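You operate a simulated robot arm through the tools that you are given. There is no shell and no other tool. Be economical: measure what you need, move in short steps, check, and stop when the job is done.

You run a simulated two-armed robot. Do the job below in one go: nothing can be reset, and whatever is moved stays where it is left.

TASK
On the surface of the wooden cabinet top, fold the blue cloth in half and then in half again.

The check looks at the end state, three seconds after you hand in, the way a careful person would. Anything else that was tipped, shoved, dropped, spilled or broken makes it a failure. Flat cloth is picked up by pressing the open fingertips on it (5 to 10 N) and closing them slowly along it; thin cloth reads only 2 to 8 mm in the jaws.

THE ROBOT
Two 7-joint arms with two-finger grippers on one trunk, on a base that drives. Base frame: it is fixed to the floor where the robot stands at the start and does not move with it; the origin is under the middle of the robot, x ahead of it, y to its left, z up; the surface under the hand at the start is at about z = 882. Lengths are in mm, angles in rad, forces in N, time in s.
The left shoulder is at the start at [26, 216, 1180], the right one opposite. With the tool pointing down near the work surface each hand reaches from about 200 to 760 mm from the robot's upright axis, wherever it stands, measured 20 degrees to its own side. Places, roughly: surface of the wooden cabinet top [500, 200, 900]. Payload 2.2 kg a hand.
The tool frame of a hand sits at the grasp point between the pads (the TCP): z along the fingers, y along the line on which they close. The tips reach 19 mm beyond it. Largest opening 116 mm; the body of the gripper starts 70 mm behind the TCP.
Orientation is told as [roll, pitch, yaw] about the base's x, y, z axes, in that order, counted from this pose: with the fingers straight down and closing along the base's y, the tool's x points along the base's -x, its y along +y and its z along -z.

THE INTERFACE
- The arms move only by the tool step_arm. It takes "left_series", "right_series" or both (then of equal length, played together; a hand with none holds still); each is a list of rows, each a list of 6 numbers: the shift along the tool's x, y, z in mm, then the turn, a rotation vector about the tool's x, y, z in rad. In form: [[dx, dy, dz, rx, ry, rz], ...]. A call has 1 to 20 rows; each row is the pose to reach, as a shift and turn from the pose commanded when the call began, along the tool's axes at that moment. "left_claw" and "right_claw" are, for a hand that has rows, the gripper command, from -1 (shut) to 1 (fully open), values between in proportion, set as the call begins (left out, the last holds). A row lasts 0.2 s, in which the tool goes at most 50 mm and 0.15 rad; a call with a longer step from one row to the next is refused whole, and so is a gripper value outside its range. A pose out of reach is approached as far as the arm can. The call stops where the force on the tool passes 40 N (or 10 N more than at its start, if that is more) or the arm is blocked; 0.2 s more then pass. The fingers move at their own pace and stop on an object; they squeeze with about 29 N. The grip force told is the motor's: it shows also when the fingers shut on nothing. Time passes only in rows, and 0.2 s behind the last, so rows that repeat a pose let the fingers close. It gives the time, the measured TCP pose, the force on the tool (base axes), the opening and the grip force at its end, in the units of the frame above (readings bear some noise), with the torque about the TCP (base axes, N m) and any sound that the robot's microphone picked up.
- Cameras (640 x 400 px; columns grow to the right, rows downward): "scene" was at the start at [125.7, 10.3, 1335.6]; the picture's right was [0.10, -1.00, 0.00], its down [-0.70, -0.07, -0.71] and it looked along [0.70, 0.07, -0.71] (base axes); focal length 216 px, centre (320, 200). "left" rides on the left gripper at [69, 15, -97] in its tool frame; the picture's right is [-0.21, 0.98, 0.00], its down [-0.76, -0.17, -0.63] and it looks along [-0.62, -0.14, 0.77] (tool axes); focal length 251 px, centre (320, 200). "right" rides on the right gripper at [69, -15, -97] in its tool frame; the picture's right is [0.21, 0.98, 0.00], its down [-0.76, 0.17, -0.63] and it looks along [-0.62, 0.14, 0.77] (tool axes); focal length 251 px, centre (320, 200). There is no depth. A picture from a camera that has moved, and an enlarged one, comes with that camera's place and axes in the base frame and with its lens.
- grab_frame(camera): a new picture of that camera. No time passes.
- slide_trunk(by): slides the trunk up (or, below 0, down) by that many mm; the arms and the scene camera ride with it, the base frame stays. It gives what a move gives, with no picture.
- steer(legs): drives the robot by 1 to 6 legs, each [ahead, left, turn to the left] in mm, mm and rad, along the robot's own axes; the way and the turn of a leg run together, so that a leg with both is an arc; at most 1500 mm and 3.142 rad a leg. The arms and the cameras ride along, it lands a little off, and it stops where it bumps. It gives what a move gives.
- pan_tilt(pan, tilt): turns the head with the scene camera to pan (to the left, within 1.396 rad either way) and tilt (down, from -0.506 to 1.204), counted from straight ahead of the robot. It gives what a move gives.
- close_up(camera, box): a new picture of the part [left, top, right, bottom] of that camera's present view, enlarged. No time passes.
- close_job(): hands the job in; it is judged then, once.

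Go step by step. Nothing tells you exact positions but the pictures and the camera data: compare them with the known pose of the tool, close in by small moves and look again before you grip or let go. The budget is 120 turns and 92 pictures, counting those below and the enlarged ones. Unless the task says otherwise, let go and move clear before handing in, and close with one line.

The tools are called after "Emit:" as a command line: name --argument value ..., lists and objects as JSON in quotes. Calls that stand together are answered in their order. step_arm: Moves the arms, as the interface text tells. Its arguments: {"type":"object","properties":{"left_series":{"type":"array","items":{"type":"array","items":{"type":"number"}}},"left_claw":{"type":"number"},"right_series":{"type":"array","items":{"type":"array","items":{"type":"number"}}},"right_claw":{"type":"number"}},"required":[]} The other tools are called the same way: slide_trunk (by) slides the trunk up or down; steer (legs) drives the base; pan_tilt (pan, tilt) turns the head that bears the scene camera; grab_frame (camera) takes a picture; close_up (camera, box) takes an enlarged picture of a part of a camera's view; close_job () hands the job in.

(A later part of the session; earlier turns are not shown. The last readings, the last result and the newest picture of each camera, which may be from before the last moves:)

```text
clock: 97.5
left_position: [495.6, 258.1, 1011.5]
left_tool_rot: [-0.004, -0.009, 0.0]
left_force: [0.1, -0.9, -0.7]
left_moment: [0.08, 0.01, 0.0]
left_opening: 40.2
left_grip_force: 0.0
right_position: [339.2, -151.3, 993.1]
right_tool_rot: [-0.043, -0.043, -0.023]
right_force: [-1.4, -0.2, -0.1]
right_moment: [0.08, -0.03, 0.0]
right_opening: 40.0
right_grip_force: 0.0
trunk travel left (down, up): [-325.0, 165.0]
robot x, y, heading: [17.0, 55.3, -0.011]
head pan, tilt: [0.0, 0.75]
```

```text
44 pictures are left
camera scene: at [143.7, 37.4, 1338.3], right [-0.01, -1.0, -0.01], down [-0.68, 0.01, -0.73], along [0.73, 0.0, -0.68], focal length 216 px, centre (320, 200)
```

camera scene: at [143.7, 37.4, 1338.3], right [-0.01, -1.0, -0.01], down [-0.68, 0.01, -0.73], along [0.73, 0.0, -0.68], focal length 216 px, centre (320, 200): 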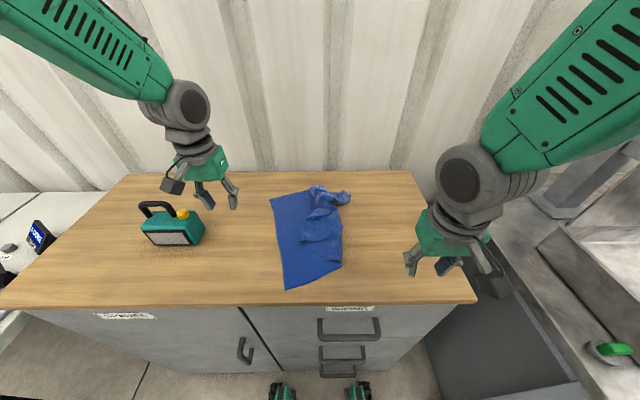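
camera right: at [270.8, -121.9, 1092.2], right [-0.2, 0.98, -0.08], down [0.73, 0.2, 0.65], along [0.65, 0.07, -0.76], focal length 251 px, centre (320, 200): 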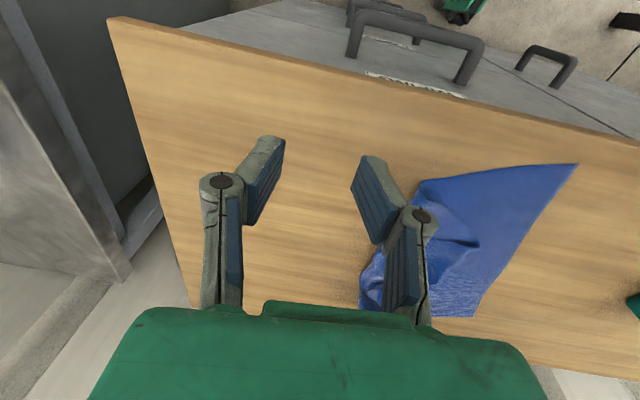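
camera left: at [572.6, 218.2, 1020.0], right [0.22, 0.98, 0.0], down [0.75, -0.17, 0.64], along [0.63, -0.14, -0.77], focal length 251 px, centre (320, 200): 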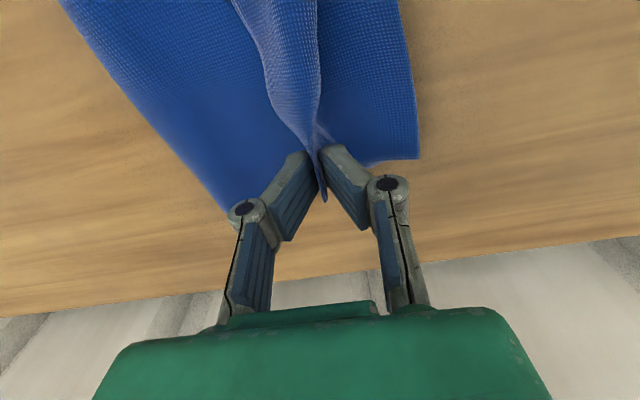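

Emit:
close_up --camera "scene" --box '[250, 170, 370, 300]'

```text
3.08 times, centred on (310, 235) of scene
camera zoom: at [143.7, 37.4, 1338.3], right [-0.01, -1.0, -0.01], down [-0.68, 0.01, -0.73], along [0.73, 0.0, -0.68], focal length 663 px, centre (351, 92)
```

zoom: 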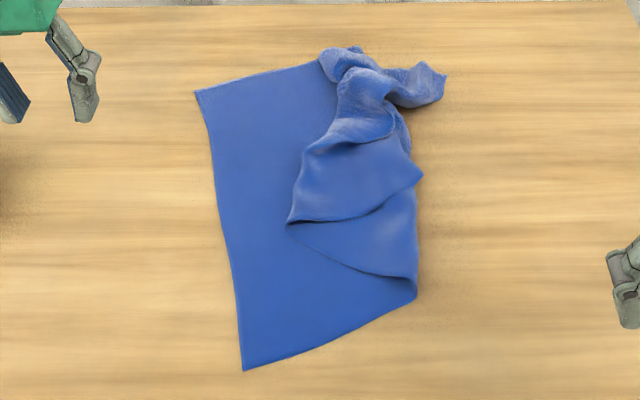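

The cloth is partly folded over, with the far-left corner near (636, 195) and the far-right corner near (660, -60). Plan: pick up both far corners, lift and spread so it hangs straight, then lay and fold it directly, without driving.

Emit:
step_arm --left_series '[[-10, -6, 3, 0, 0, 0], [-20, -12, 6, 0, 0, 0], [-30, -18, 10, 0, 0, 0], [-40, -24, 15, 0, 0, 0], [-50, -30, 20, 0, 0, 0], [-60, -37, 25, 0, 0, 0], [-70, -44, 30, 0, 0, 0], [-80, -51, 35, 0, 0, 0], [-90, -58, 40, 0, 0, 0], [-100, -65, 45, 0, 0, 0], [-110, -72, 50, 0, 0, 0], [-120, -78, 50, 0, 0, 0], [-130, -84, 50, 0, 0, 0], [-132, -84, 50, 0, 0, 0], [-132, -84, 50, 0, 0, 0], [-132, -84, 50, 0, 0, 0]]' --right_series '[[-12, 3, 0, 0, 0, 0], [-30, 6, 0, 0, 0.01, 0], [-52, 10, 0, -0.01, 0.02, 0], [-76, 15, 0, -0.02, 0.03, 0], [-100, 20, 0, -0.03, 0.04, 0], [-125, 28, 0, -0.04, 0.04, 0], [-150, 36, 0, -0.04, 0.04, 0], [-175, 44, 0, -0.04, 0.04, 0], [-200, 52, 0, -0.04, 0.04, 0], [-225, 60, 0, -0.04, 0.04, 0], [-250, 68, 0, -0.04, 0.04, 0], [-272, 76, 0, -0.04, 0.04, 0], [-290, 82, 0, -0.04, 0.04, 0], [-302, 86, 0, -0.04, 0.04, 0], [-302, 86, 0, -0.04, 0.04, 0], [-302, 86, 0, -0.04, 0.04, 0]]'

Emit:
pan_tilt --pan 0.0 --tilt 0.7

Emit:
pan_tilt --pan 0.0 --tilt 0.75

Emit:
grab_frame --camera "right"

Emit:
grab_frame --camera "left"

```text
clock: 100.9
left_position: [628.0, 179.5, 960.9]
left_tool_rot: [-0.012, -0.009, 0.001]
left_force: [-0.6, 0.1, -0.9]
left_moment: [0.0, 0.0, 0.01]
left_opening: 40.2
left_grip_force: 0.0
right_position: [643.0, -66.0, 1003.7]
right_tool_rot: [-0.009, -0.003, -0.025]
right_force: [0.9, 0.2, -0.1]
right_moment: [-0.02, -0.03, 0.03]
right_opening: 40.0
right_grip_force: 0.0
trunk travel left (down, up): [-325.0, 165.0]
robot x, y, heading: [18.8, 48.5, -0.013]
head pan, tilt: [0.0, 0.75]
```

```text
clock: 101.5
left_position: [628.6, 188.6, 960.0]
left_tool_rot: [-0.017, -0.006, 0.001]
left_force: [-0.1, 0.4, 0.3]
left_moment: [0.01, -0.01, 0.03]
left_opening: 39.9
left_grip_force: 0.2
right_position: [642.7, -58.7, 1003.5]
right_tool_rot: [-0.015, -0.002, -0.022]
right_force: [0.6, -0.4, -0.5]
right_moment: [0.02, -0.01, 0.05]
right_opening: 39.8
right_grip_force: 0.0
trunk travel left (down, up): [-325.0, 165.0]
robot x, y, heading: [18.0, 54.2, -0.006]
head pan, tilt: [0.0, 0.7]
```

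```text
clock: 102.2
left_position: [628.2, 185.5, 961.6]
left_tool_rot: [-0.015, -0.005, 0.002]
left_force: [-0.6, 0.6, -0.4]
left_moment: [0.02, 0.02, -0.02]
left_opening: 40.1
left_grip_force: 0.0
right_position: [643.2, -59.3, 1005.4]
right_tool_rot: [-0.015, -0.002, -0.022]
right_force: [-0.3, 0.3, 0.4]
right_moment: [-0.03, 0.0, 0.0]
right_opening: 40.1
right_grip_force: 0.0
trunk travel left (down, up): [-325.0, 165.0]
robot x, y, heading: [17.6, 51.8, -0.011]
head pan, tilt: [0.0, 0.75]
```

```text
42 pictures are left
camera right: at [573.8, -72.0, 1101.4], right [-0.19, 0.98, -0.01], down [0.76, 0.16, 0.63], along [0.62, 0.11, -0.77], focal length 251 px, centre (320, 200)
```

right: 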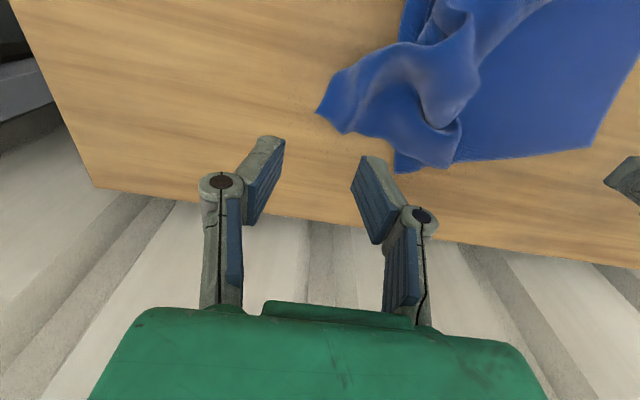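

```text
41 pictures are left
camera left: at [558.8, 202.2, 1054.7], right [0.21, 0.98, -0.01], down [0.75, -0.16, 0.64], along [0.62, -0.15, -0.77], focal length 251 px, centre (320, 200)
```

left: 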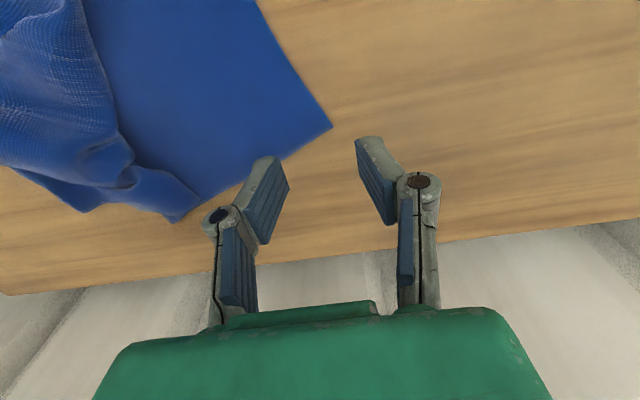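

The sway is small now. The far-left corner is at about (633, 192). The far-right corner is a raised flap with its tip at about (651, -62). I'll turn the right hand 90° to straddle that flap and lower the left hand toward its corner.

Emit:
step_arm --left_series '[[0, -2, 5, 0, 0, 0], [2, -4, 10, 0, 0, 0], [4, -8, 15, 0, 0, 0], [6, -12, 20, 0, 0, 0], [7, -14, 25, 0, 0, 0], [7, -14, 30, 0, 0, 0], [7, -14, 35, 0, 0, 0], [7, -14, 40, 0, 0, 0], [7, -14, 45, 0, 0, 0], [7, -14, 50, 0, 0, 0], [7, -14, 52, 0, 0, 0], [7, -14, 52, 0, 0, 0]]' --right_series '[[0, 0, 0, 0, 0, -0.14], [0, 0, 0, 0, 0, -0.28], [0, 0, 0, 0, 0, -0.42], [0, 0, 0, 0, 0, -0.56], [0, 0, 0, 0, 0, -0.7], [0, 0, 0, 0, 0, -0.84], [0, 0, 0, 0, 0, -0.98], [0, 0, 0, 0, 0, -1.12], [0, 0, 0, 0, 0, -1.26], [0, 0, 0, 0, 0, -1.4], [0, 0, 0, 0, 0, -1.54], [0, 0, 0, 0, 0, -1.58]]' --right_claw 0.2

Emit:
grab_frame --camera "right"

Emit:
grab_frame --camera "left"

```text
clock: 104.8
left_position: [622.8, 169.6, 908.3]
left_tool_rot: [-0.014, -0.007, 0.002]
left_force: [-0.5, 0.1, -0.4]
left_moment: [0.02, -0.01, -0.02]
left_opening: 39.9
left_grip_force: 0.1
right_position: [643.3, -61.4, 1005.3]
right_tool_rot: [-0.004, 0.013, 1.56]
right_force: [-0.2, 0.1, 0.3]
right_moment: [0.01, -0.02, 0.0]
right_opening: 69.6
right_grip_force: 0.0
trunk travel left (down, up): [-325.0, 165.0]
robot x, y, heading: [18.4, 54.7, -0.008]
head pan, tilt: [0.0, 0.75]
```

```text
40 pictures are left
camera right: at [658.0, -128.8, 1102.6], right [-0.98, -0.2, 0.0], down [-0.16, 0.77, 0.62], along [-0.13, 0.61, -0.78], focal length 251 px, centre (320, 200)
```

right: 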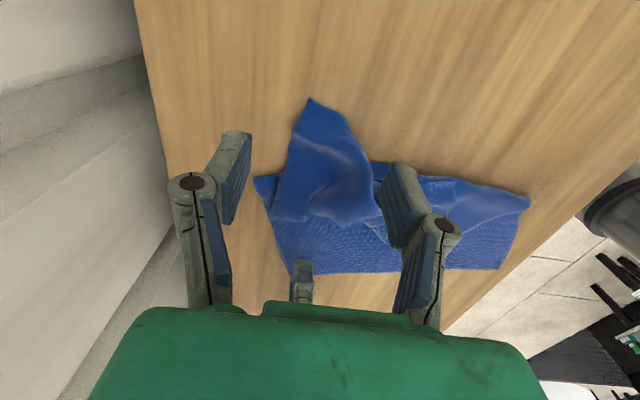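

```text
39 pictures are left
camera left: at [552.9, 185.6, 1002.8], right [0.21, 0.98, -0.01], down [0.75, -0.16, 0.64], along [0.62, -0.15, -0.77], focal length 251 px, centre (320, 200)
```

left: 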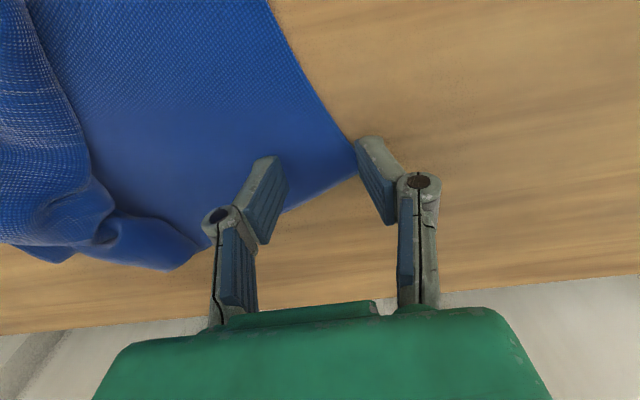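

Emit:
step_arm --left_series '[[0, 0, 3, 0, 0, 0], [0, 0, 6, 0, 0, 0], [0, 0, 8, 0, 0, 0], [0, 0, 9, 0, 0, 0]]'

Emit:
step_arm --right_series '[[-3, 0, 10, 0, 0, 0], [-6, 0, 20, 0, 0, 0], [-9, -3, 32, 0, 0, 0], [-12, -3, 44, 0, 0, 0], [-15, -3, 56, 0, 0, 0], [-15, -3, 66, 0, 0, 0], [-15, -3, 76, 0, 0, 0], [-15, -3, 84, 0, 0, 0], [-15, -3, 92, 0, 0, 0], [-15, -3, 96, 0, 0, 0], [-15, -3, 99, 0, 0, 0]]'

```text
clock: 105.8
left_position: [622.9, 169.8, 901.0]
left_tool_rot: [-0.013, -0.01, 0.0]
left_force: [-1.2, 6.8, 18.4]
left_moment: [0.5, 0.17, -0.07]
left_opening: 41.1
left_grip_force: 7.7
right_position: [642.7, -62.3, 1003.5]
right_tool_rot: [-0.004, 0.012, 1.556]
right_force: [0.1, -0.8, 0.0]
right_moment: [0.0, 0.03, 0.01]
right_opening: 69.6
right_grip_force: 0.0
trunk travel left (down, up): [-325.0, 165.0]
robot x, y, heading: [18.0, 52.4, -0.009]
head pan, tilt: [0.0, 0.75]
```

```text
clock: 108.2
left_position: [621.3, 169.8, 899.6]
left_tool_rot: [-0.015, -0.009, 0.002]
left_force: [0.0, 1.3, 3.5]
left_moment: [-0.22, 0.03, -0.04]
left_opening: 41.1
left_grip_force: 5.4
right_position: [647.3, -46.9, 906.2]
right_tool_rot: [-0.005, 0.013, 1.557]
right_force: [-0.6, -0.6, -0.9]
right_moment: [0.01, 0.03, -0.01]
right_opening: 69.6
right_grip_force: 0.0
trunk travel left (down, up): [-325.0, 165.0]
robot x, y, heading: [19.8, 50.9, -0.014]
head pan, tilt: [0.0, 0.75]
```

Emit:
step_arm --left_series '[[0, 0, 1, 0, 0, 0]]' --left_claw -0.5 --right_series '[[0, 0, 3, 0, 0, 0]]' --right_claw 0.0

Emit:
step_arm --left_series '[[0, 0, 0, 0, 0, 0]]' --left_claw -0.65 --right_series '[[0, 0, 0, 0, 0, 0]]' --right_claw -0.3

Emit:
step_arm --left_series '[[0, 0, 0, 0, 0, 0]]' --left_claw -0.8 --right_series '[[0, 0, 0, 0, 0, 0]]' --right_claw -0.6

Emit:
step_arm --left_series '[[0, 0, 0, 0, 0, 0], [0, 0, 0, 0, 0, 0]]' --left_claw -1 --right_series '[[0, 0, 0, 0, 0, 0], [0, 0, 0, 0, 0, 0]]' --right_claw -1

Emit:
grab_frame --camera "left"

Emit:
grab_frame --camera "right"

```text
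clock: 108.6
left_position: [622.3, 170.4, 899.1]
left_tool_rot: [-0.015, -0.008, 0.002]
left_force: [-1.4, -2.1, 10.2]
left_moment: [-0.04, 0.06, 0.08]
left_opening: 30.8
left_grip_force: 0.0
right_position: [646.9, -47.4, 903.4]
right_tool_rot: [-0.005, 0.013, 1.557]
right_force: [-0.7, -1.0, 3.2]
right_moment: [0.05, 0.13, 0.01]
right_opening: 58.1
right_grip_force: 0.4
trunk travel left (down, up): [-325.0, 165.0]
robot x, y, heading: [19.3, 51.3, -0.005]
head pan, tilt: [0.0, 0.75]
```

```text
clock: 109.0
left_position: [621.6, 170.8, 898.7]
left_tool_rot: [-0.016, -0.009, 0.002]
left_force: [0.0, -2.1, 8.8]
left_moment: [-0.03, 0.05, 0.03]
left_opening: 22.3
left_grip_force: 0.0
right_position: [647.7, -46.3, 903.1]
right_tool_rot: [-0.005, 0.012, 1.556]
right_force: [-0.5, -0.8, 3.7]
right_moment: [0.01, 0.11, 0.01]
right_opening: 41.4
right_grip_force: 0.3
trunk travel left (down, up): [-325.0, 165.0]
robot x, y, heading: [17.0, 54.4, -0.011]
head pan, tilt: [0.0, 0.75]
```

```text
clock: 109.4
left_position: [622.5, 169.6, 900.1]
left_tool_rot: [-0.015, -0.011, 0.001]
left_force: [2.8, 0.2, 13.2]
left_moment: [0.1, 0.09, -0.03]
left_opening: 13.8
left_grip_force: 0.1
right_position: [647.2, -47.5, 902.1]
right_tool_rot: [-0.005, 0.013, 1.556]
right_force: [-0.1, 0.4, 0.8]
right_moment: [0.02, -0.04, 0.01]
right_opening: 23.7
right_grip_force: 0.1
trunk travel left (down, up): [-325.0, 165.0]
robot x, y, heading: [18.4, 55.2, -0.007]
head pan, tilt: [0.0, 0.75]
```

```text
clock: 110.0
left_position: [622.2, 170.9, 901.8]
left_tool_rot: [-0.015, -0.012, 0.002]
left_force: [2.2, 2.5, 27.5]
left_moment: [-0.1, 0.02, -0.02]
left_opening: 5.8
left_grip_force: 28.9
right_position: [645.3, -47.6, 903.5]
right_tool_rot: [-0.004, 0.014, 1.558]
right_force: [-0.1, -0.3, 0.6]
right_moment: [-0.01, -0.01, 0.04]
right_opening: 1.4
right_grip_force: 30.3
trunk travel left (down, up): [-325.0, 165.0]
robot x, y, heading: [17.5, 52.7, -0.009]
head pan, tilt: [0.0, 0.75]
```

```text
38 pictures are left
camera left: at [552.1, 186.0, 995.1], right [0.21, 0.98, -0.01], down [0.75, -0.16, 0.64], along [0.63, -0.15, -0.76], focal length 251 px, centre (320, 200)
```

left: 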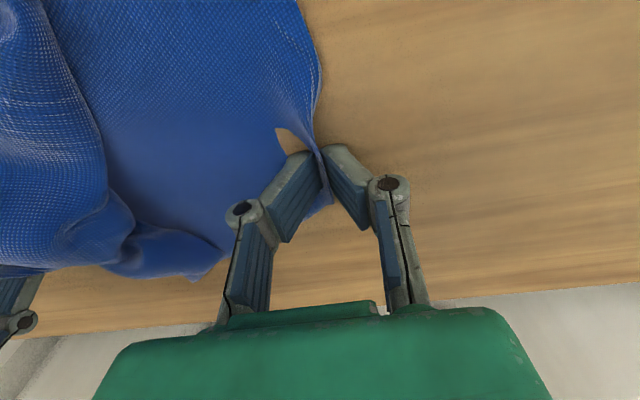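

```text
37 pictures are left
camera right: at [659.9, -115.2, 1001.2], right [-0.98, -0.2, 0.0], down [-0.16, 0.77, 0.62], along [-0.12, 0.61, -0.78], focal length 251 px, centre (320, 200)
```

right: 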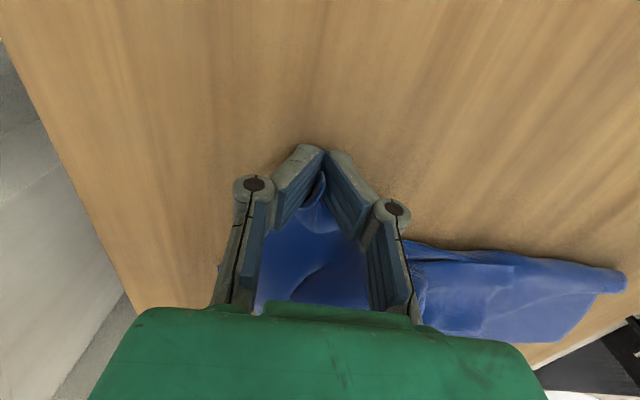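

The left hand holds (5.8 mm). The right hand reads only 1.4 mm, so I'll lift both a little to test.

Emit:
step_arm --left_series '[[0, 0, -5, 0, 0, 0], [0, 0, -15, 0, 0, 0], [0, 0, -25, 0, 0, 0], [0, 0, -35, 0, 0, 0], [0, 0, -45, 0, 0, 0], [0, 0, -45, 0, 0, 0]]' --right_series '[[0, 0, -5, 0, 0, 0], [0, 0, -15, 0, 0, 0], [0, 0, -25, 0, 0, 0], [0, 0, -35, 0, 0, 0], [0, 0, -45, 0, 0, 0], [0, 0, -45, 0, 0, 0]]'

Emit:
grab_frame --camera "right"

```text
clock: 111.4
left_position: [622.8, 171.1, 943.2]
left_tool_rot: [-0.014, -0.008, 0.002]
left_force: [0.0, -0.5, 0.2]
left_moment: [-0.03, -0.01, 0.01]
left_opening: 4.0
left_grip_force: 29.2
right_position: [646.8, -46.5, 945.8]
right_tool_rot: [-0.005, 0.013, 1.556]
right_force: [0.2, -0.4, -0.2]
right_moment: [0.01, 0.04, 0.0]
right_opening: 1.3
right_grip_force: 28.6
trunk travel left (down, up): [-325.0, 165.0]
robot x, y, heading: [14.2, 54.4, -0.008]
head pan, tilt: [0.0, 0.75]
```

```text
36 pictures are left
camera right: at [661.4, -115.1, 1044.9], right [-0.98, -0.2, 0.0], down [-0.16, 0.77, 0.62], along [-0.12, 0.61, -0.78], focal length 251 px, centre (320, 200)
```

right: 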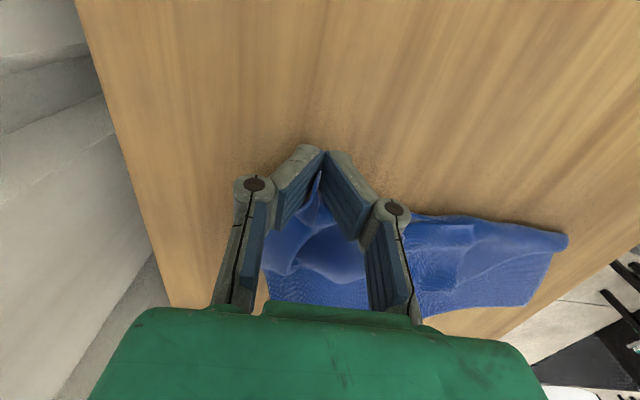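

The right hand does hold the corner tip. I lift both hands high, spreading them so the cloth unfurls and hangs from its far edge.

Emit:
step_arm --left_series '[[3, 2, -20, 0, 0, 0], [6, 4, -40, 0, 0, 0], [9, 7, -60, 0, 0, 0], [12, 10, -80, 0, 0, 0], [16, 14, -100, 0, 0, 0], [20, 18, -120, 0, 0, 0], [24, 22, -140, 0, 0, 0], [28, 26, -160, 0, 0, 0], [32, 30, -180, 0, 0, 0], [36, 35, -200, 0, 0, 0], [40, 40, -220, 0, 0, 0], [44, 44, -240, 0, 0, 0], [48, 48, -255, 0, 0, 0], [50, 50, -270, 0, 0, 0], [50, 50, -275, 0, 0, 0], [50, 50, -275, 0, 0, 0]]' --right_series '[[2, 4, -20, 0, 0, 0], [4, 8, -40, 0, 0, 0], [8, 12, -60, 0, 0, 0], [12, 16, -80, 0, 0, 0], [16, 21, -100, 0, 0, 0], [20, 26, -120, 0, 0, 0], [25, 31, -140, 0, 0, 0], [30, 36, -160, 0, 0, 0], [35, 42, -180, 0, 0, 0], [40, 48, -200, 0, 0, 0], [45, 54, -220, 0, 0, 0], [50, 60, -240, 0, 0, 0], [55, 66, -255, 0, 0, 0], [60, 72, -270, 0, 0, 0], [60, 75, -275, 0, 0, 0], [60, 75, -275, 0, 0, 0]]'

Emit:
pan_tilt --pan 0.0 --tilt 0.6

Emit:
grab_frame --camera "scene"

```text
clock: 114.8
left_position: [570.3, 225.5, 1218.9]
left_tool_rot: [-0.016, -0.008, 0.003]
left_force: [0.0, 0.4, -0.7]
left_moment: [-0.04, 0.0, 0.0]
left_opening: 3.9
left_grip_force: 29.0
right_position: [570.7, -102.6, 1222.7]
right_tool_rot: [-0.002, 0.014, 1.555]
right_force: [0.9, 0.5, -0.9]
right_moment: [0.03, 0.01, 0.03]
right_opening: 1.2
right_grip_force: 28.6
trunk travel left (down, up): [-325.0, 165.0]
robot x, y, heading: [15.8, 51.5, -0.012]
head pan, tilt: [0.0, 0.75]
```

```text
clock: 115.5
left_position: [571.0, 223.0, 1219.0]
left_tool_rot: [-0.014, -0.008, 0.003]
left_force: [-0.4, -0.6, -0.8]
left_moment: [-0.02, 0.02, -0.02]
left_opening: 4.5
left_grip_force: 30.5
right_position: [570.0, -102.6, 1223.0]
right_tool_rot: [-0.002, 0.014, 1.558]
right_force: [-0.7, -0.5, -0.4]
right_moment: [0.03, -0.02, -0.02]
right_opening: 1.6
right_grip_force: 28.5
trunk travel left (down, up): [-325.0, 165.0]
robot x, y, heading: [18.7, 52.7, -0.01]
head pan, tilt: [0.0, 0.6]
```

```text
35 pictures are left
camera scene: at [150.7, 52.8, 1351.0], right [-0.01, -1.0, 0.0], down [-0.57, 0.0, -0.82], along [0.82, -0.01, -0.57], focal length 216 px, centre (320, 200)
```

scene: 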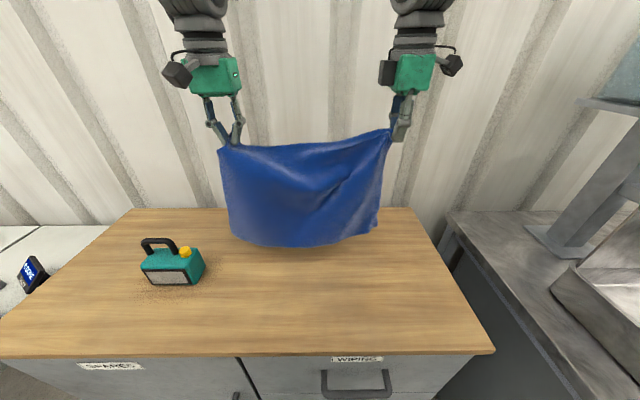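

The cloth now hangs cleanly from its far edge with no sway. I'll lower it with the bottom edge landing at about x=600, drawing the hands toward me so half of it lies on the table.

Emit:
step_arm --left_series '[[-10, 3, 0, 0, 0, 0], [-20, 6, 0, 0, 0, 0], [-29, 9, 0, 0, 0, 0], [-29, 10, 10, 0, 0, 0], [-22, 10, 24, 0, 0, 0], [-12, 10, 38, 0, 0, 0], [-2, 10, 52, 0, 0, 0], [10, 10, 66, 0, 0, 0], [22, 10, 80, 0, 0, 0], [34, 10, 94, 0, 0, 0], [46, 10, 108, 0, 0, 0], [60, 10, 122, 0, 0, 0], [74, 10, 136, 0, 0, 0], [88, 10, 150, 0, 0, 0], [102, 10, 160, 0, 0, 0], [115, 10, 168, 0, 0, 0], [115, 10, 168, 0, 0, 0]]' --right_series '[[3, -10, 0, 0, 0, 0], [6, -20, 0, 0, 0, 0], [9, -29, 0, 0, 0, 0], [10, -29, 10, 0, 0, 0], [10, -22, 24, 0, 0, 0], [10, -12, 38, 0, 0, 0], [10, -2, 52, 0, 0, 0], [10, 10, 66, 0, 0, 0], [10, 22, 80, 0, 0, 0], [10, 34, 94, 0, 0, 0], [10, 46, 108, 0, 0, 0], [10, 60, 122, 0, 0, 0], [10, 74, 136, 0, 0, 0], [10, 88, 150, 0, 0, 0], [10, 102, 160, 0, 0, 0], [10, 115, 168, 0, 0, 0], [10, 115, 168, 0, 0, 0]]'

Emit:
pan_tilt --pan 0.0 --tilt 0.8

Emit:
grab_frame --camera "scene"

Emit:
grab_frame --camera "left"

```text
clock: 119.1
left_position: [455.2, 232.5, 1050.5]
left_tool_rot: [-0.014, -0.007, 0.002]
left_force: [0.2, 0.8, -0.9]
left_moment: [-0.05, 0.0, 0.03]
left_opening: 3.6
left_grip_force: 29.4
right_position: [455.4, -112.4, 1053.8]
right_tool_rot: [-0.003, 0.015, 1.556]
right_force: [0.6, 0.8, 0.5]
right_moment: [-0.02, 0.04, 0.02]
right_opening: 1.5
right_grip_force: 28.8
trunk travel left (down, up): [-325.0, 165.0]
robot x, y, heading: [14.5, 48.7, -0.007]
head pan, tilt: [0.0, 0.6]
```

```text
clock: 119.8
left_position: [456.2, 232.6, 1049.9]
left_tool_rot: [-0.013, -0.006, 0.002]
left_force: [0.2, -1.3, 0.7]
left_moment: [-0.05, 0.01, -0.02]
left_opening: 4.1
left_grip_force: 28.8
right_position: [456.0, -113.2, 1054.6]
right_tool_rot: [-0.004, 0.014, 1.557]
right_force: [0.1, 0.4, -0.4]
right_moment: [0.0, -0.01, 0.02]
right_opening: 1.5
right_grip_force: 29.3
trunk travel left (down, up): [-325.0, 165.0]
robot x, y, heading: [19.0, 51.2, -0.008]
head pan, tilt: [0.0, 0.799]
```

```text
34 pictures are left
camera scene: at [142.0, 52.6, 1334.4], right [-0.01, -1.0, 0.0], down [-0.72, 0.01, -0.69], along [0.69, -0.01, -0.72], focal length 216 px, centre (320, 200)
```

scene: 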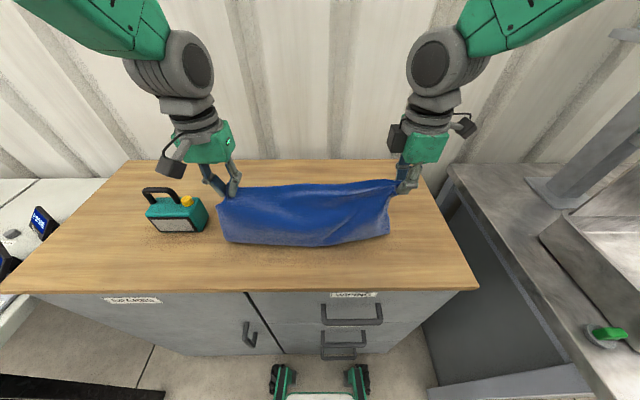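

```text
33 pictures are left
camera left: at [386.3, 247.6, 1143.4], right [0.21, 0.98, -0.01], down [0.75, -0.16, 0.64], along [0.62, -0.15, -0.77], focal length 251 px, centre (320, 200)
```

left: 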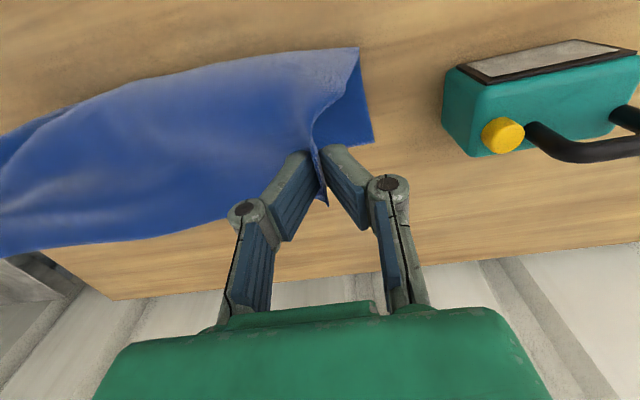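

The bottom edge slid in and lies at about x=523, so the fold line belongs near x=373. I draw the hands on toward me at the same height to lay the rest of the lower half.

Emit:
step_arm --left_series '[[12, 0, 0, 0, 0, 0], [25, 0, 0, 0, 0, 0], [40, 0, 0, 0, 0, 0], [55, 0, 0, 0, 0, 0], [70, 0, 2, 0, 0, 0], [82, 0, 4, 0, 0, 0], [88, 0, 5, 0, 0, 0], [88, 0, 5, 0, 0, 0]]' --right_series '[[0, 12, 0, 0, 0, 0], [0, 25, 0, 0, 0, 0], [0, 40, 0, 0, 0, 0], [0, 55, 0, 0, 0, 0], [0, 70, 2, 0, 0, 0], [0, 82, 4, 0, 0, 0], [0, 88, 5, 0, 0, 0], [0, 88, 5, 0, 0, 0]]'

Emit:
grab_frame --camera "scene"

Emit:
grab_frame --camera "left"

```text
clock: 121.6
left_position: [367.6, 232.7, 1042.1]
left_tool_rot: [-0.013, -0.006, 0.002]
left_force: [1.0, -0.4, 0.1]
left_moment: [-0.01, 0.01, -0.01]
left_opening: 3.7
left_grip_force: 28.1
right_position: [366.1, -111.5, 1048.4]
right_tool_rot: [-0.005, 0.012, 1.558]
right_force: [0.7, -0.7, 0.9]
right_moment: [0.03, 0.0, -0.03]
right_opening: 1.6
right_grip_force: 29.1
trunk travel left (down, up): [-325.0, 165.0]
robot x, y, heading: [16.5, 50.8, -0.01]
head pan, tilt: [0.0, 0.799]
```

```text
32 pictures are left
camera scene: at [141.3, 52.6, 1334.4], right [-0.01, -1.0, 0.0], down [-0.72, 0.01, -0.69], along [0.69, -0.01, -0.72], focal length 216 px, centre (320, 200)
```

scene: 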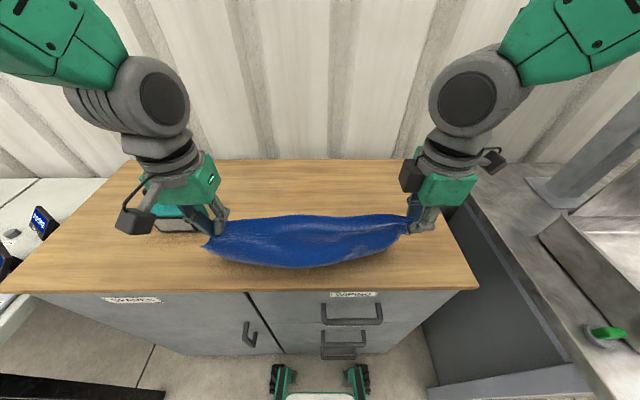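

```text
31 pictures are left
camera left: at [298.4, 248.0, 1137.1], right [0.21, 0.98, -0.01], down [0.75, -0.16, 0.64], along [0.62, -0.15, -0.77], focal length 251 px, centre (320, 200)
```

left: 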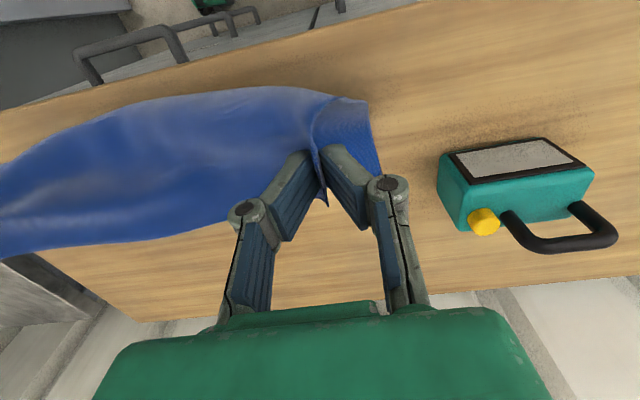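

The lower part slid along with the pull. I'll lift it clear, go back out to x≈640, and lower it more vertically so it drapes instead of dragging.

Emit:
step_arm --left_series '[[-15, 0, -15, 0, 0, 0], [-30, 0, -30, 0, 0, 0], [-48, 0, -48, 0, 0, 0], [-68, 0, -68, 0, 0, 0], [-88, 0, -88, 0, 0, 0], [-108, 0, -108, 0, 0, 0], [-128, 0, -128, 0, 0, 0], [-148, 0, -145, 0, 0, 0], [-168, 0, -160, 0, 0, 0], [-188, 0, -172, 0, 0, 0], [-208, 0, -178, 0, 0, 0], [-228, 0, -178, 0, 0, 0], [-246, 0, -178, 0, 0, 0], [-260, 0, -178, 0, 0, 0], [-268, 0, -178, 0, 0, 0], [-272, 0, -178, 0, 0, 0], [-272, 0, -178, 0, 0, 0], [-272, 0, -178, 0, 0, 0], [-272, 0, -178, 0, 0, 0]]' --right_series '[[0, -15, -15, 0, 0, 0], [0, -30, -30, 0, 0, 0], [0, -48, -48, 0, 0, 0], [0, -68, -68, 0, 0, 0], [0, -88, -88, 0, 0, 0], [0, -108, -108, 0, 0, 0], [0, -128, -128, 0, 0, 0], [0, -148, -145, 0, 0, 0], [0, -168, -160, 0, 0, 0], [0, -188, -172, 0, 0, 0], [0, -208, -178, 0, 0, 0], [0, -228, -178, 0, 0, 0], [0, -246, -178, 0, 0, 0], [0, -260, -178, 0, 0, 0], [0, -268, -178, 0, 0, 0], [0, -272, -178, 0, 0, 0], [0, -272, -178, 0, 0, 0], [0, -272, -178, 0, 0, 0], [0, -272, -178, 0, 0, 0]]'

Emit:
step_arm --left_series '[[0, 0, 10, 0, 0, 0], [1, 0, 22, 0, 0, 0], [4, 0, 34, 0, 0, 0], [8, 0, 46, 0, 0, 0], [12, 0, 58, 0, 0, 0], [16, 0, 70, 0, 0, 0], [20, 0, 82, 0, 0, 0], [24, 0, 94, 0, 0, 0], [28, 0, 106, 0, 0, 0], [32, 0, 118, 0, 0, 0], [36, 0, 130, 0, 0, 0], [40, 0, 142, 0, 0, 0], [45, 0, 154, 0, 0, 0], [50, 0, 166, 0, 0, 0], [55, 0, 178, 0, 0, 0], [60, 0, 190, 0, 0, 0], [65, 0, 200, 0, 0, 0], [65, 0, 200, 0, 0, 0]]' --right_series '[[0, 0, 10, 0, 0, 0], [0, 1, 22, 0, 0, 0], [0, 4, 34, 0, 0, 0], [0, 8, 46, 0, 0, 0], [0, 12, 58, 0, 0, 0], [0, 16, 70, 0, 0, 0], [0, 20, 82, 0, 0, 0], [0, 24, 94, 0, 0, 0], [0, 28, 106, 0, 0, 0], [0, 32, 118, 0, 0, 0], [0, 36, 130, 0, 0, 0], [0, 40, 142, 0, 0, 0], [0, 45, 154, 0, 0, 0], [0, 50, 166, 0, 0, 0], [0, 55, 178, 0, 0, 0], [0, 60, 190, 0, 0, 0], [0, 65, 200, 0, 0, 0], [0, 65, 200, 0, 0, 0]]'

Emit:
grab_frame --camera "scene"

Emit:
grab_frame --camera "left"

```text
clock: 125.6
left_position: [640.3, 235.2, 1224.0]
left_tool_rot: [-0.013, -0.007, 0.001]
left_force: [-0.7, -0.6, -0.3]
left_moment: [-0.01, 0.01, 0.01]
left_opening: 4.2
left_grip_force: 29.5
right_position: [638.3, -112.8, 1227.8]
right_tool_rot: [-0.004, 0.016, 1.557]
right_force: [0.4, 0.5, -0.8]
right_moment: [-0.01, 0.04, -0.01]
right_opening: 1.8
right_grip_force: 29.7
trunk travel left (down, up): [-325.0, 165.0]
robot x, y, heading: [17.0, 51.3, -0.007]
head pan, tilt: [0.0, 0.799]
```

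```text
clock: 129.4
left_position: [575.0, 231.5, 1023.1]
left_tool_rot: [-0.016, -0.007, 0.002]
left_force: [0.0, 0.6, -0.2]
left_moment: [-0.03, 0.0, -0.01]
left_opening: 3.8
left_grip_force: 30.0
right_position: [573.7, -115.2, 1028.6]
right_tool_rot: [-0.004, 0.013, 1.556]
right_force: [-0.1, 0.0, 0.2]
right_moment: [-0.03, 0.03, 0.03]
right_opening: 1.4
right_grip_force: 29.3
trunk travel left (down, up): [-325.0, 165.0]
robot x, y, heading: [20.5, 51.7, -0.009]
head pan, tilt: [0.0, 0.799]
```

```text
30 pictures are left
camera scene: at [143.5, 52.6, 1334.2], right [-0.01, -1.0, 0.0], down [-0.72, 0.01, -0.69], along [0.69, -0.01, -0.72], focal length 216 px, centre (320, 200)
```

scene: 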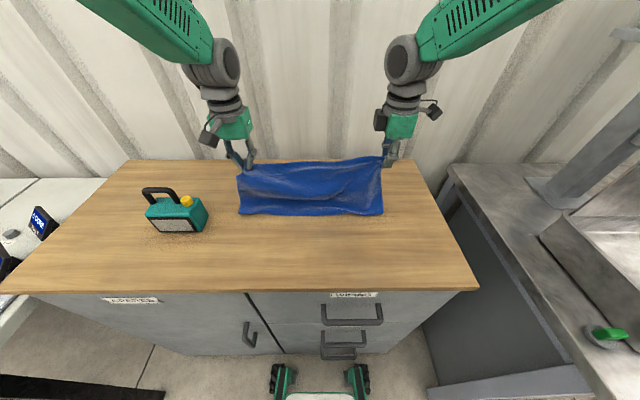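

```text
29 pictures are left
camera left: at [505.7, 247.2, 1116.5], right [0.21, 0.98, -0.01], down [0.75, -0.16, 0.64], along [0.62, -0.15, -0.77], focal length 251 px, centre (320, 200)
```

left: 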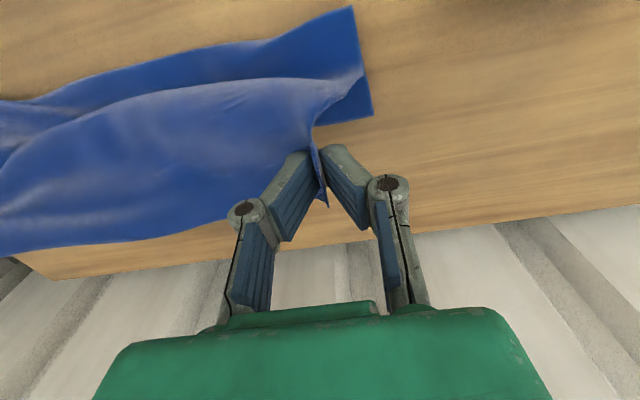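

Emit:
close_up --camera "left" --box '[200, 0, 420, 200]'

Emit:
close_up --camera "scene" --box '[220, 130, 400, 230]'

```text
2.00 times, centred on (310, 100) of left
camera zoom: at [505.7, 247.2, 1116.5], right [0.21, 0.98, -0.01], down [0.75, -0.16, 0.64], along [0.62, -0.15, -0.77], focal length 503 px, centre (340, 400)
```

zoom: 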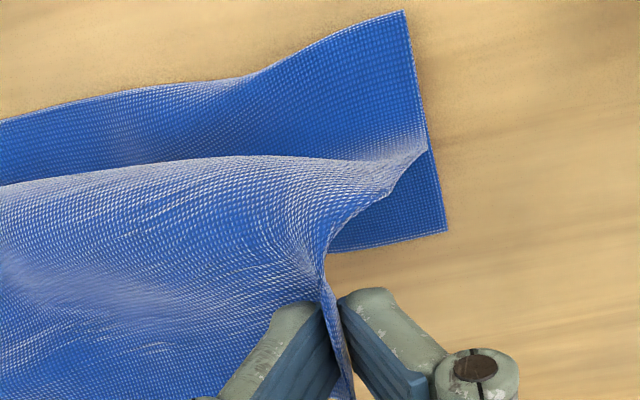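

```text
3.56 times, centred on (310, 180) of scene
camera zoom: at [143.5, 52.6, 1334.2], right [-0.01, -1.0, 0.0], down [-0.72, 0.01, -0.69], along [0.69, -0.01, -0.72], focal length 766 px, centre (356, 271)
```

zoom: 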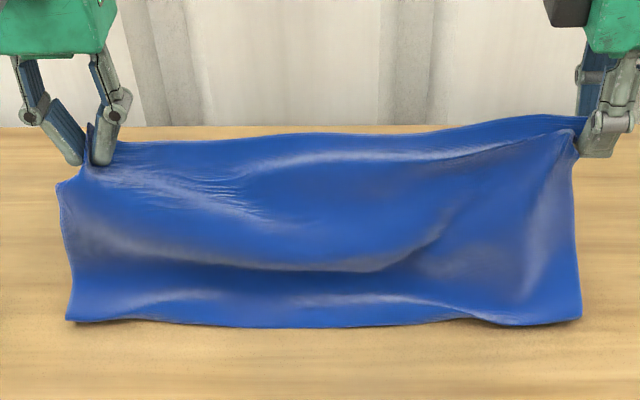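

A shallow fold is forming, with the far edge at x≈600 and the bend at x≈518. I move the hands toward me at a lower, slack height so the loop rolls out to about x=450 without dragging.

Emit:
step_arm --left_series '[[10, 0, 3, 0, 0, 0], [20, 0, 6, 0, 0, 0], [30, 0, 9, 0, 0, 0], [42, 0, 12, 0, 0, 0], [54, 0, 15, 0, 0, 0], [66, 0, 18, 0, 0, 0], [78, 0, 21, 0, 0, 0], [90, 0, 24, 0, 0, 0], [102, 0, 28, 0, 0, 0], [112, 0, 34, 0, 0, 0], [120, 0, 42, 0, 0, 0], [125, 0, 50, 0, 0, 0], [125, 0, 55, 0, 0, 0], [125, 0, 55, 0, 0, 0]]' --right_series '[[0, 10, 3, 0, 0, 0], [0, 20, 6, 0, 0, 0], [0, 30, 9, 0, 0, 0], [0, 42, 12, 0, 0, 0], [0, 54, 15, 0, 0, 0], [0, 66, 18, 0, 0, 0], [0, 78, 21, 0, 0, 0], [0, 90, 24, 0, 0, 0], [0, 102, 28, 0, 0, 0], [0, 112, 34, 0, 0, 0], [0, 120, 42, 0, 0, 0], [0, 125, 50, 0, 0, 0], [0, 125, 55, 0, 0, 0], [0, 125, 55, 0, 0, 0]]'

Emit:
grab_frame --camera "left"

Emit:
close_up --camera "scene" --box '[180, 130, 440, 290]'

```text
clock: 132.4
left_position: [449.0, 229.9, 966.5]
left_tool_rot: [-0.014, -0.009, 0.002]
left_force: [0.2, 0.0, -0.5]
left_moment: [-0.01, 0.0, 0.01]
left_opening: 4.2
left_grip_force: 29.5
right_position: [448.5, -114.4, 971.8]
right_tool_rot: [-0.003, 0.014, 1.557]
right_force: [0.0, -0.5, 0.6]
right_moment: [0.0, 0.02, 0.02]
right_opening: 1.4
right_grip_force: 29.0
trunk travel left (down, up): [-325.0, 165.0]
robot x, y, heading: [16.3, 50.4, -0.011]
head pan, tilt: [0.0, 0.799]
```

```text
26 pictures are left
camera left: at [380.4, 246.1, 1060.8], right [0.21, 0.98, -0.01], down [0.75, -0.16, 0.64], along [0.62, -0.15, -0.77], focal length 251 px, centre (320, 200)
```

left: 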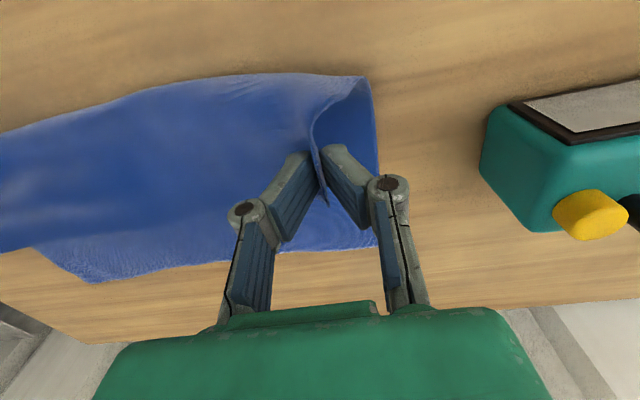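

```text
2.46 times, centred on (310, 210) of scene
camera zoom: at [142.2, 52.6, 1334.3], right [-0.01, -1.0, 0.0], down [-0.72, 0.01, -0.69], along [0.69, -0.01, -0.72], focal length 531 px, centre (345, 175)
```

zoom: 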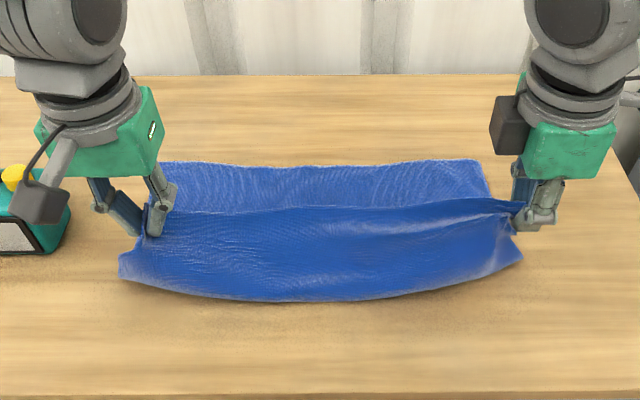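

The lower half is now laid properly (far edge x≈595, loop near x≈430). I carry the top edge over to x≈584 and lower it onto the far edge.

Emit:
step_arm --left_series '[[-10, 0, 0, 0, 0, 0], [-22, 0, 0, 0, 0, 0], [-36, 0, 2, 0, 0, 0], [-50, 0, 5, 0, 0, 0], [-64, 0, 10, 0, 0, 0], [-78, 0, 15, 0, 0, 0], [-90, 0, 21, 0, 0, 0], [-102, 0, 27, 0, 0, 0], [-113, 0, 34, 0, 0, 0], [-122, 0, 41, 0, 0, 0], [-130, 0, 48, 0, 0, 0], [-135, 0, 54, 0, 0, 0], [-136, 0, 59, 0, 0, 0], [-136, 0, 59, 0, 0, 0]]' --right_series '[[0, -10, 0, 0, 0, 0], [0, -22, 0, 0, 0, 0], [0, -36, 2, 0, 0, 0], [0, -50, 5, 0, 0, 0], [0, -64, 10, 0, 0, 0], [0, -78, 16, 0, 0, 0], [0, -90, 23, 0, 0, 0], [0, -102, 30, 0, 0, 0], [0, -113, 38, 0, 0, 0], [0, -122, 46, 0, 0, 0], [0, -130, 53, 0, 0, 0], [0, -136, 59, 0, 0, 0], [0, -138, 64, 0, 0, 0], [0, -138, 64, 0, 0, 0]]'

Emit:
close_up --camera "scene" --box '[180, 130, 440, 290]'

Emit:
grab_frame --camera "left"

```text
clock: 135.4
left_position: [586.8, 229.3, 909.9]
left_tool_rot: [-0.014, -0.005, 0.001]
left_force: [-1.1, -0.4, -0.7]
left_moment: [-0.04, -0.02, 0.01]
left_opening: 3.9
left_grip_force: 29.5
right_position: [588.1, -117.3, 909.0]
right_tool_rot: [-0.003, 0.013, 1.557]
right_force: [-1.0, 0.6, 0.1]
right_moment: [0.0, 0.0, 0.04]
right_opening: 1.3
right_grip_force: 29.0
trunk travel left (down, up): [-325.0, 165.0]
robot x, y, heading: [18.3, 51.5, -0.007]
head pan, tilt: [0.0, 0.799]
```

```text
2.46 times, centred on (310, 210) of scene
camera zoom: at [144.0, 52.6, 1334.2], right [-0.01, -1.0, 0.0], down [-0.72, 0.01, -0.69], along [0.69, -0.01, -0.72], focal length 531 px, centre (345, 175)
```

zoom: 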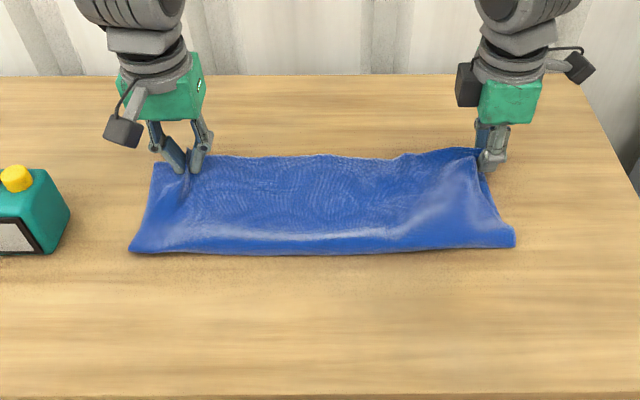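

```text
23 pictures are left
camera left: at [517.2, 246.1, 1002.8], right [0.21, 0.98, -0.01], down [0.75, -0.16, 0.64], along [0.62, -0.15, -0.77], focal length 251 px, centre (320, 200)
```

left: 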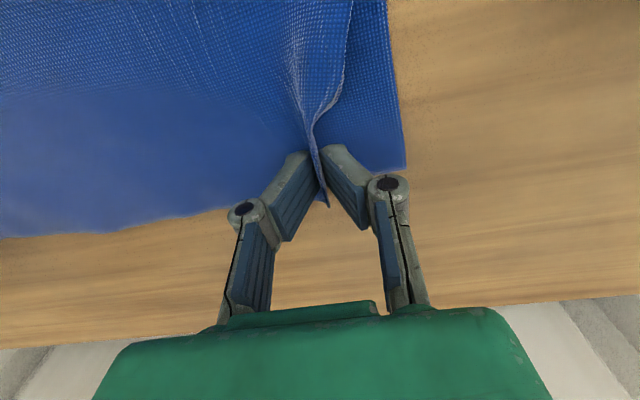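

That's a clean first fold. I lower the last few mm, open gently and lift clear.

Emit:
step_arm --left_series '[[0, 2, 2, 0, 0, 0], [0, 4, 5, 0, 0, 0], [0, 4, 5, 0, 0, 0]]' --right_series '[[2, 0, 2, 0, 0, 0], [4, 0, 5, 0, 0, 0], [4, 0, 5, 0, 0, 0]]'

Emit:
step_arm --left_series '[[0, 0, 0, 0, 0, 0], [0, 0, 0, 0, 0, 0], [0, 0, -10, 0, 0, 0], [0, 0, -25, 0, 0, 0], [0, 0, -50, 0, 0, 0], [0, 0, -80, 0, 0, 0], [0, 0, -110, 0, 0, 0], [0, 0, -110, 0, 0, 0]]' --left_claw -0.4 --right_series '[[0, 0, 0, 0, 0, 0], [0, 0, 0, 0, 0, 0], [0, 0, -10, 0, 0, 0], [0, 0, -25, 0, 0, 0], [0, 0, -50, 0, 0, 0], [0, 0, -80, 0, 0, 0], [0, 0, -110, 0, 0, 0], [0, 0, -110, 0, 0, 0]]' --right_claw -0.4

Emit:
close_up --camera "scene" --box '[180, 130, 440, 290]'

Emit:
grab_frame --camera "left"

```text
clock: 136.2
left_position: [587.0, 233.0, 905.5]
left_tool_rot: [-0.013, -0.009, 0.002]
left_force: [-0.3, -1.1, 4.4]
left_moment: [-0.07, 0.02, 0.01]
left_opening: 4.2
left_grip_force: 29.6
right_position: [587.1, -121.7, 903.7]
right_tool_rot: [-0.004, 0.012, 1.556]
right_force: [-0.3, -0.3, 0.0]
right_moment: [0.0, -0.03, 0.0]
right_opening: 1.5
right_grip_force: 28.7
trunk travel left (down, up): [-325.0, 165.0]
robot x, y, heading: [18.4, 53.6, -0.008]
head pan, tilt: [0.0, 0.799]
```

```text
clock: 138.0
left_position: [587.4, 236.2, 1012.1]
left_tool_rot: [-0.017, -0.009, 0.001]
left_force: [-0.8, -0.6, -1.1]
left_moment: [-0.04, 0.01, 0.03]
left_opening: 34.9
left_grip_force: 0.0
right_position: [586.8, -120.0, 1014.1]
right_tool_rot: [0.0, 0.01, 1.557]
right_force: [-0.9, 0.2, 0.0]
right_moment: [0.02, -0.01, 0.0]
right_opening: 34.7
right_grip_force: 0.1
trunk travel left (down, up): [-325.0, 165.0]
robot x, y, heading: [15.2, 50.6, -0.008]
head pan, tilt: [0.0, 0.799]
```

```text
2.46 times, centred on (310, 210) of scene
camera zoom: at [144.5, 52.4, 1334.0], right [-0.01, -1.0, 0.0], down [-0.72, 0.01, -0.69], along [0.69, -0.01, -0.72], focal length 531 px, centre (345, 175)
```

zoom: 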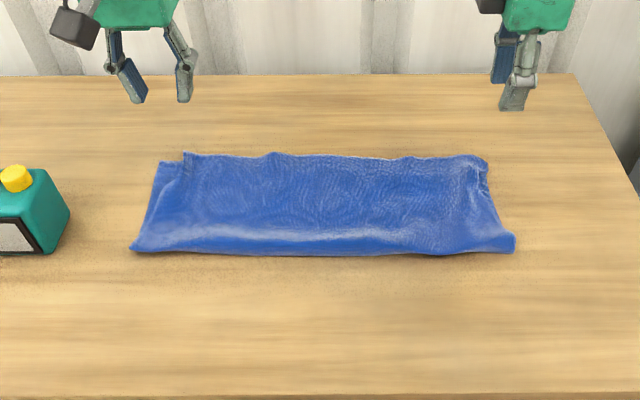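

```text
21 pictures are left
camera left: at [517.8, 251.5, 1107.1], right [0.21, 0.98, -0.01], down [0.75, -0.16, 0.64], along [0.62, -0.15, -0.77], focal length 251 px, centre (320, 200)
```

left: 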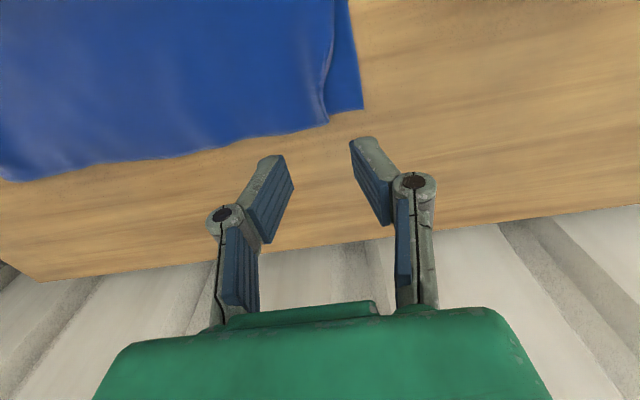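

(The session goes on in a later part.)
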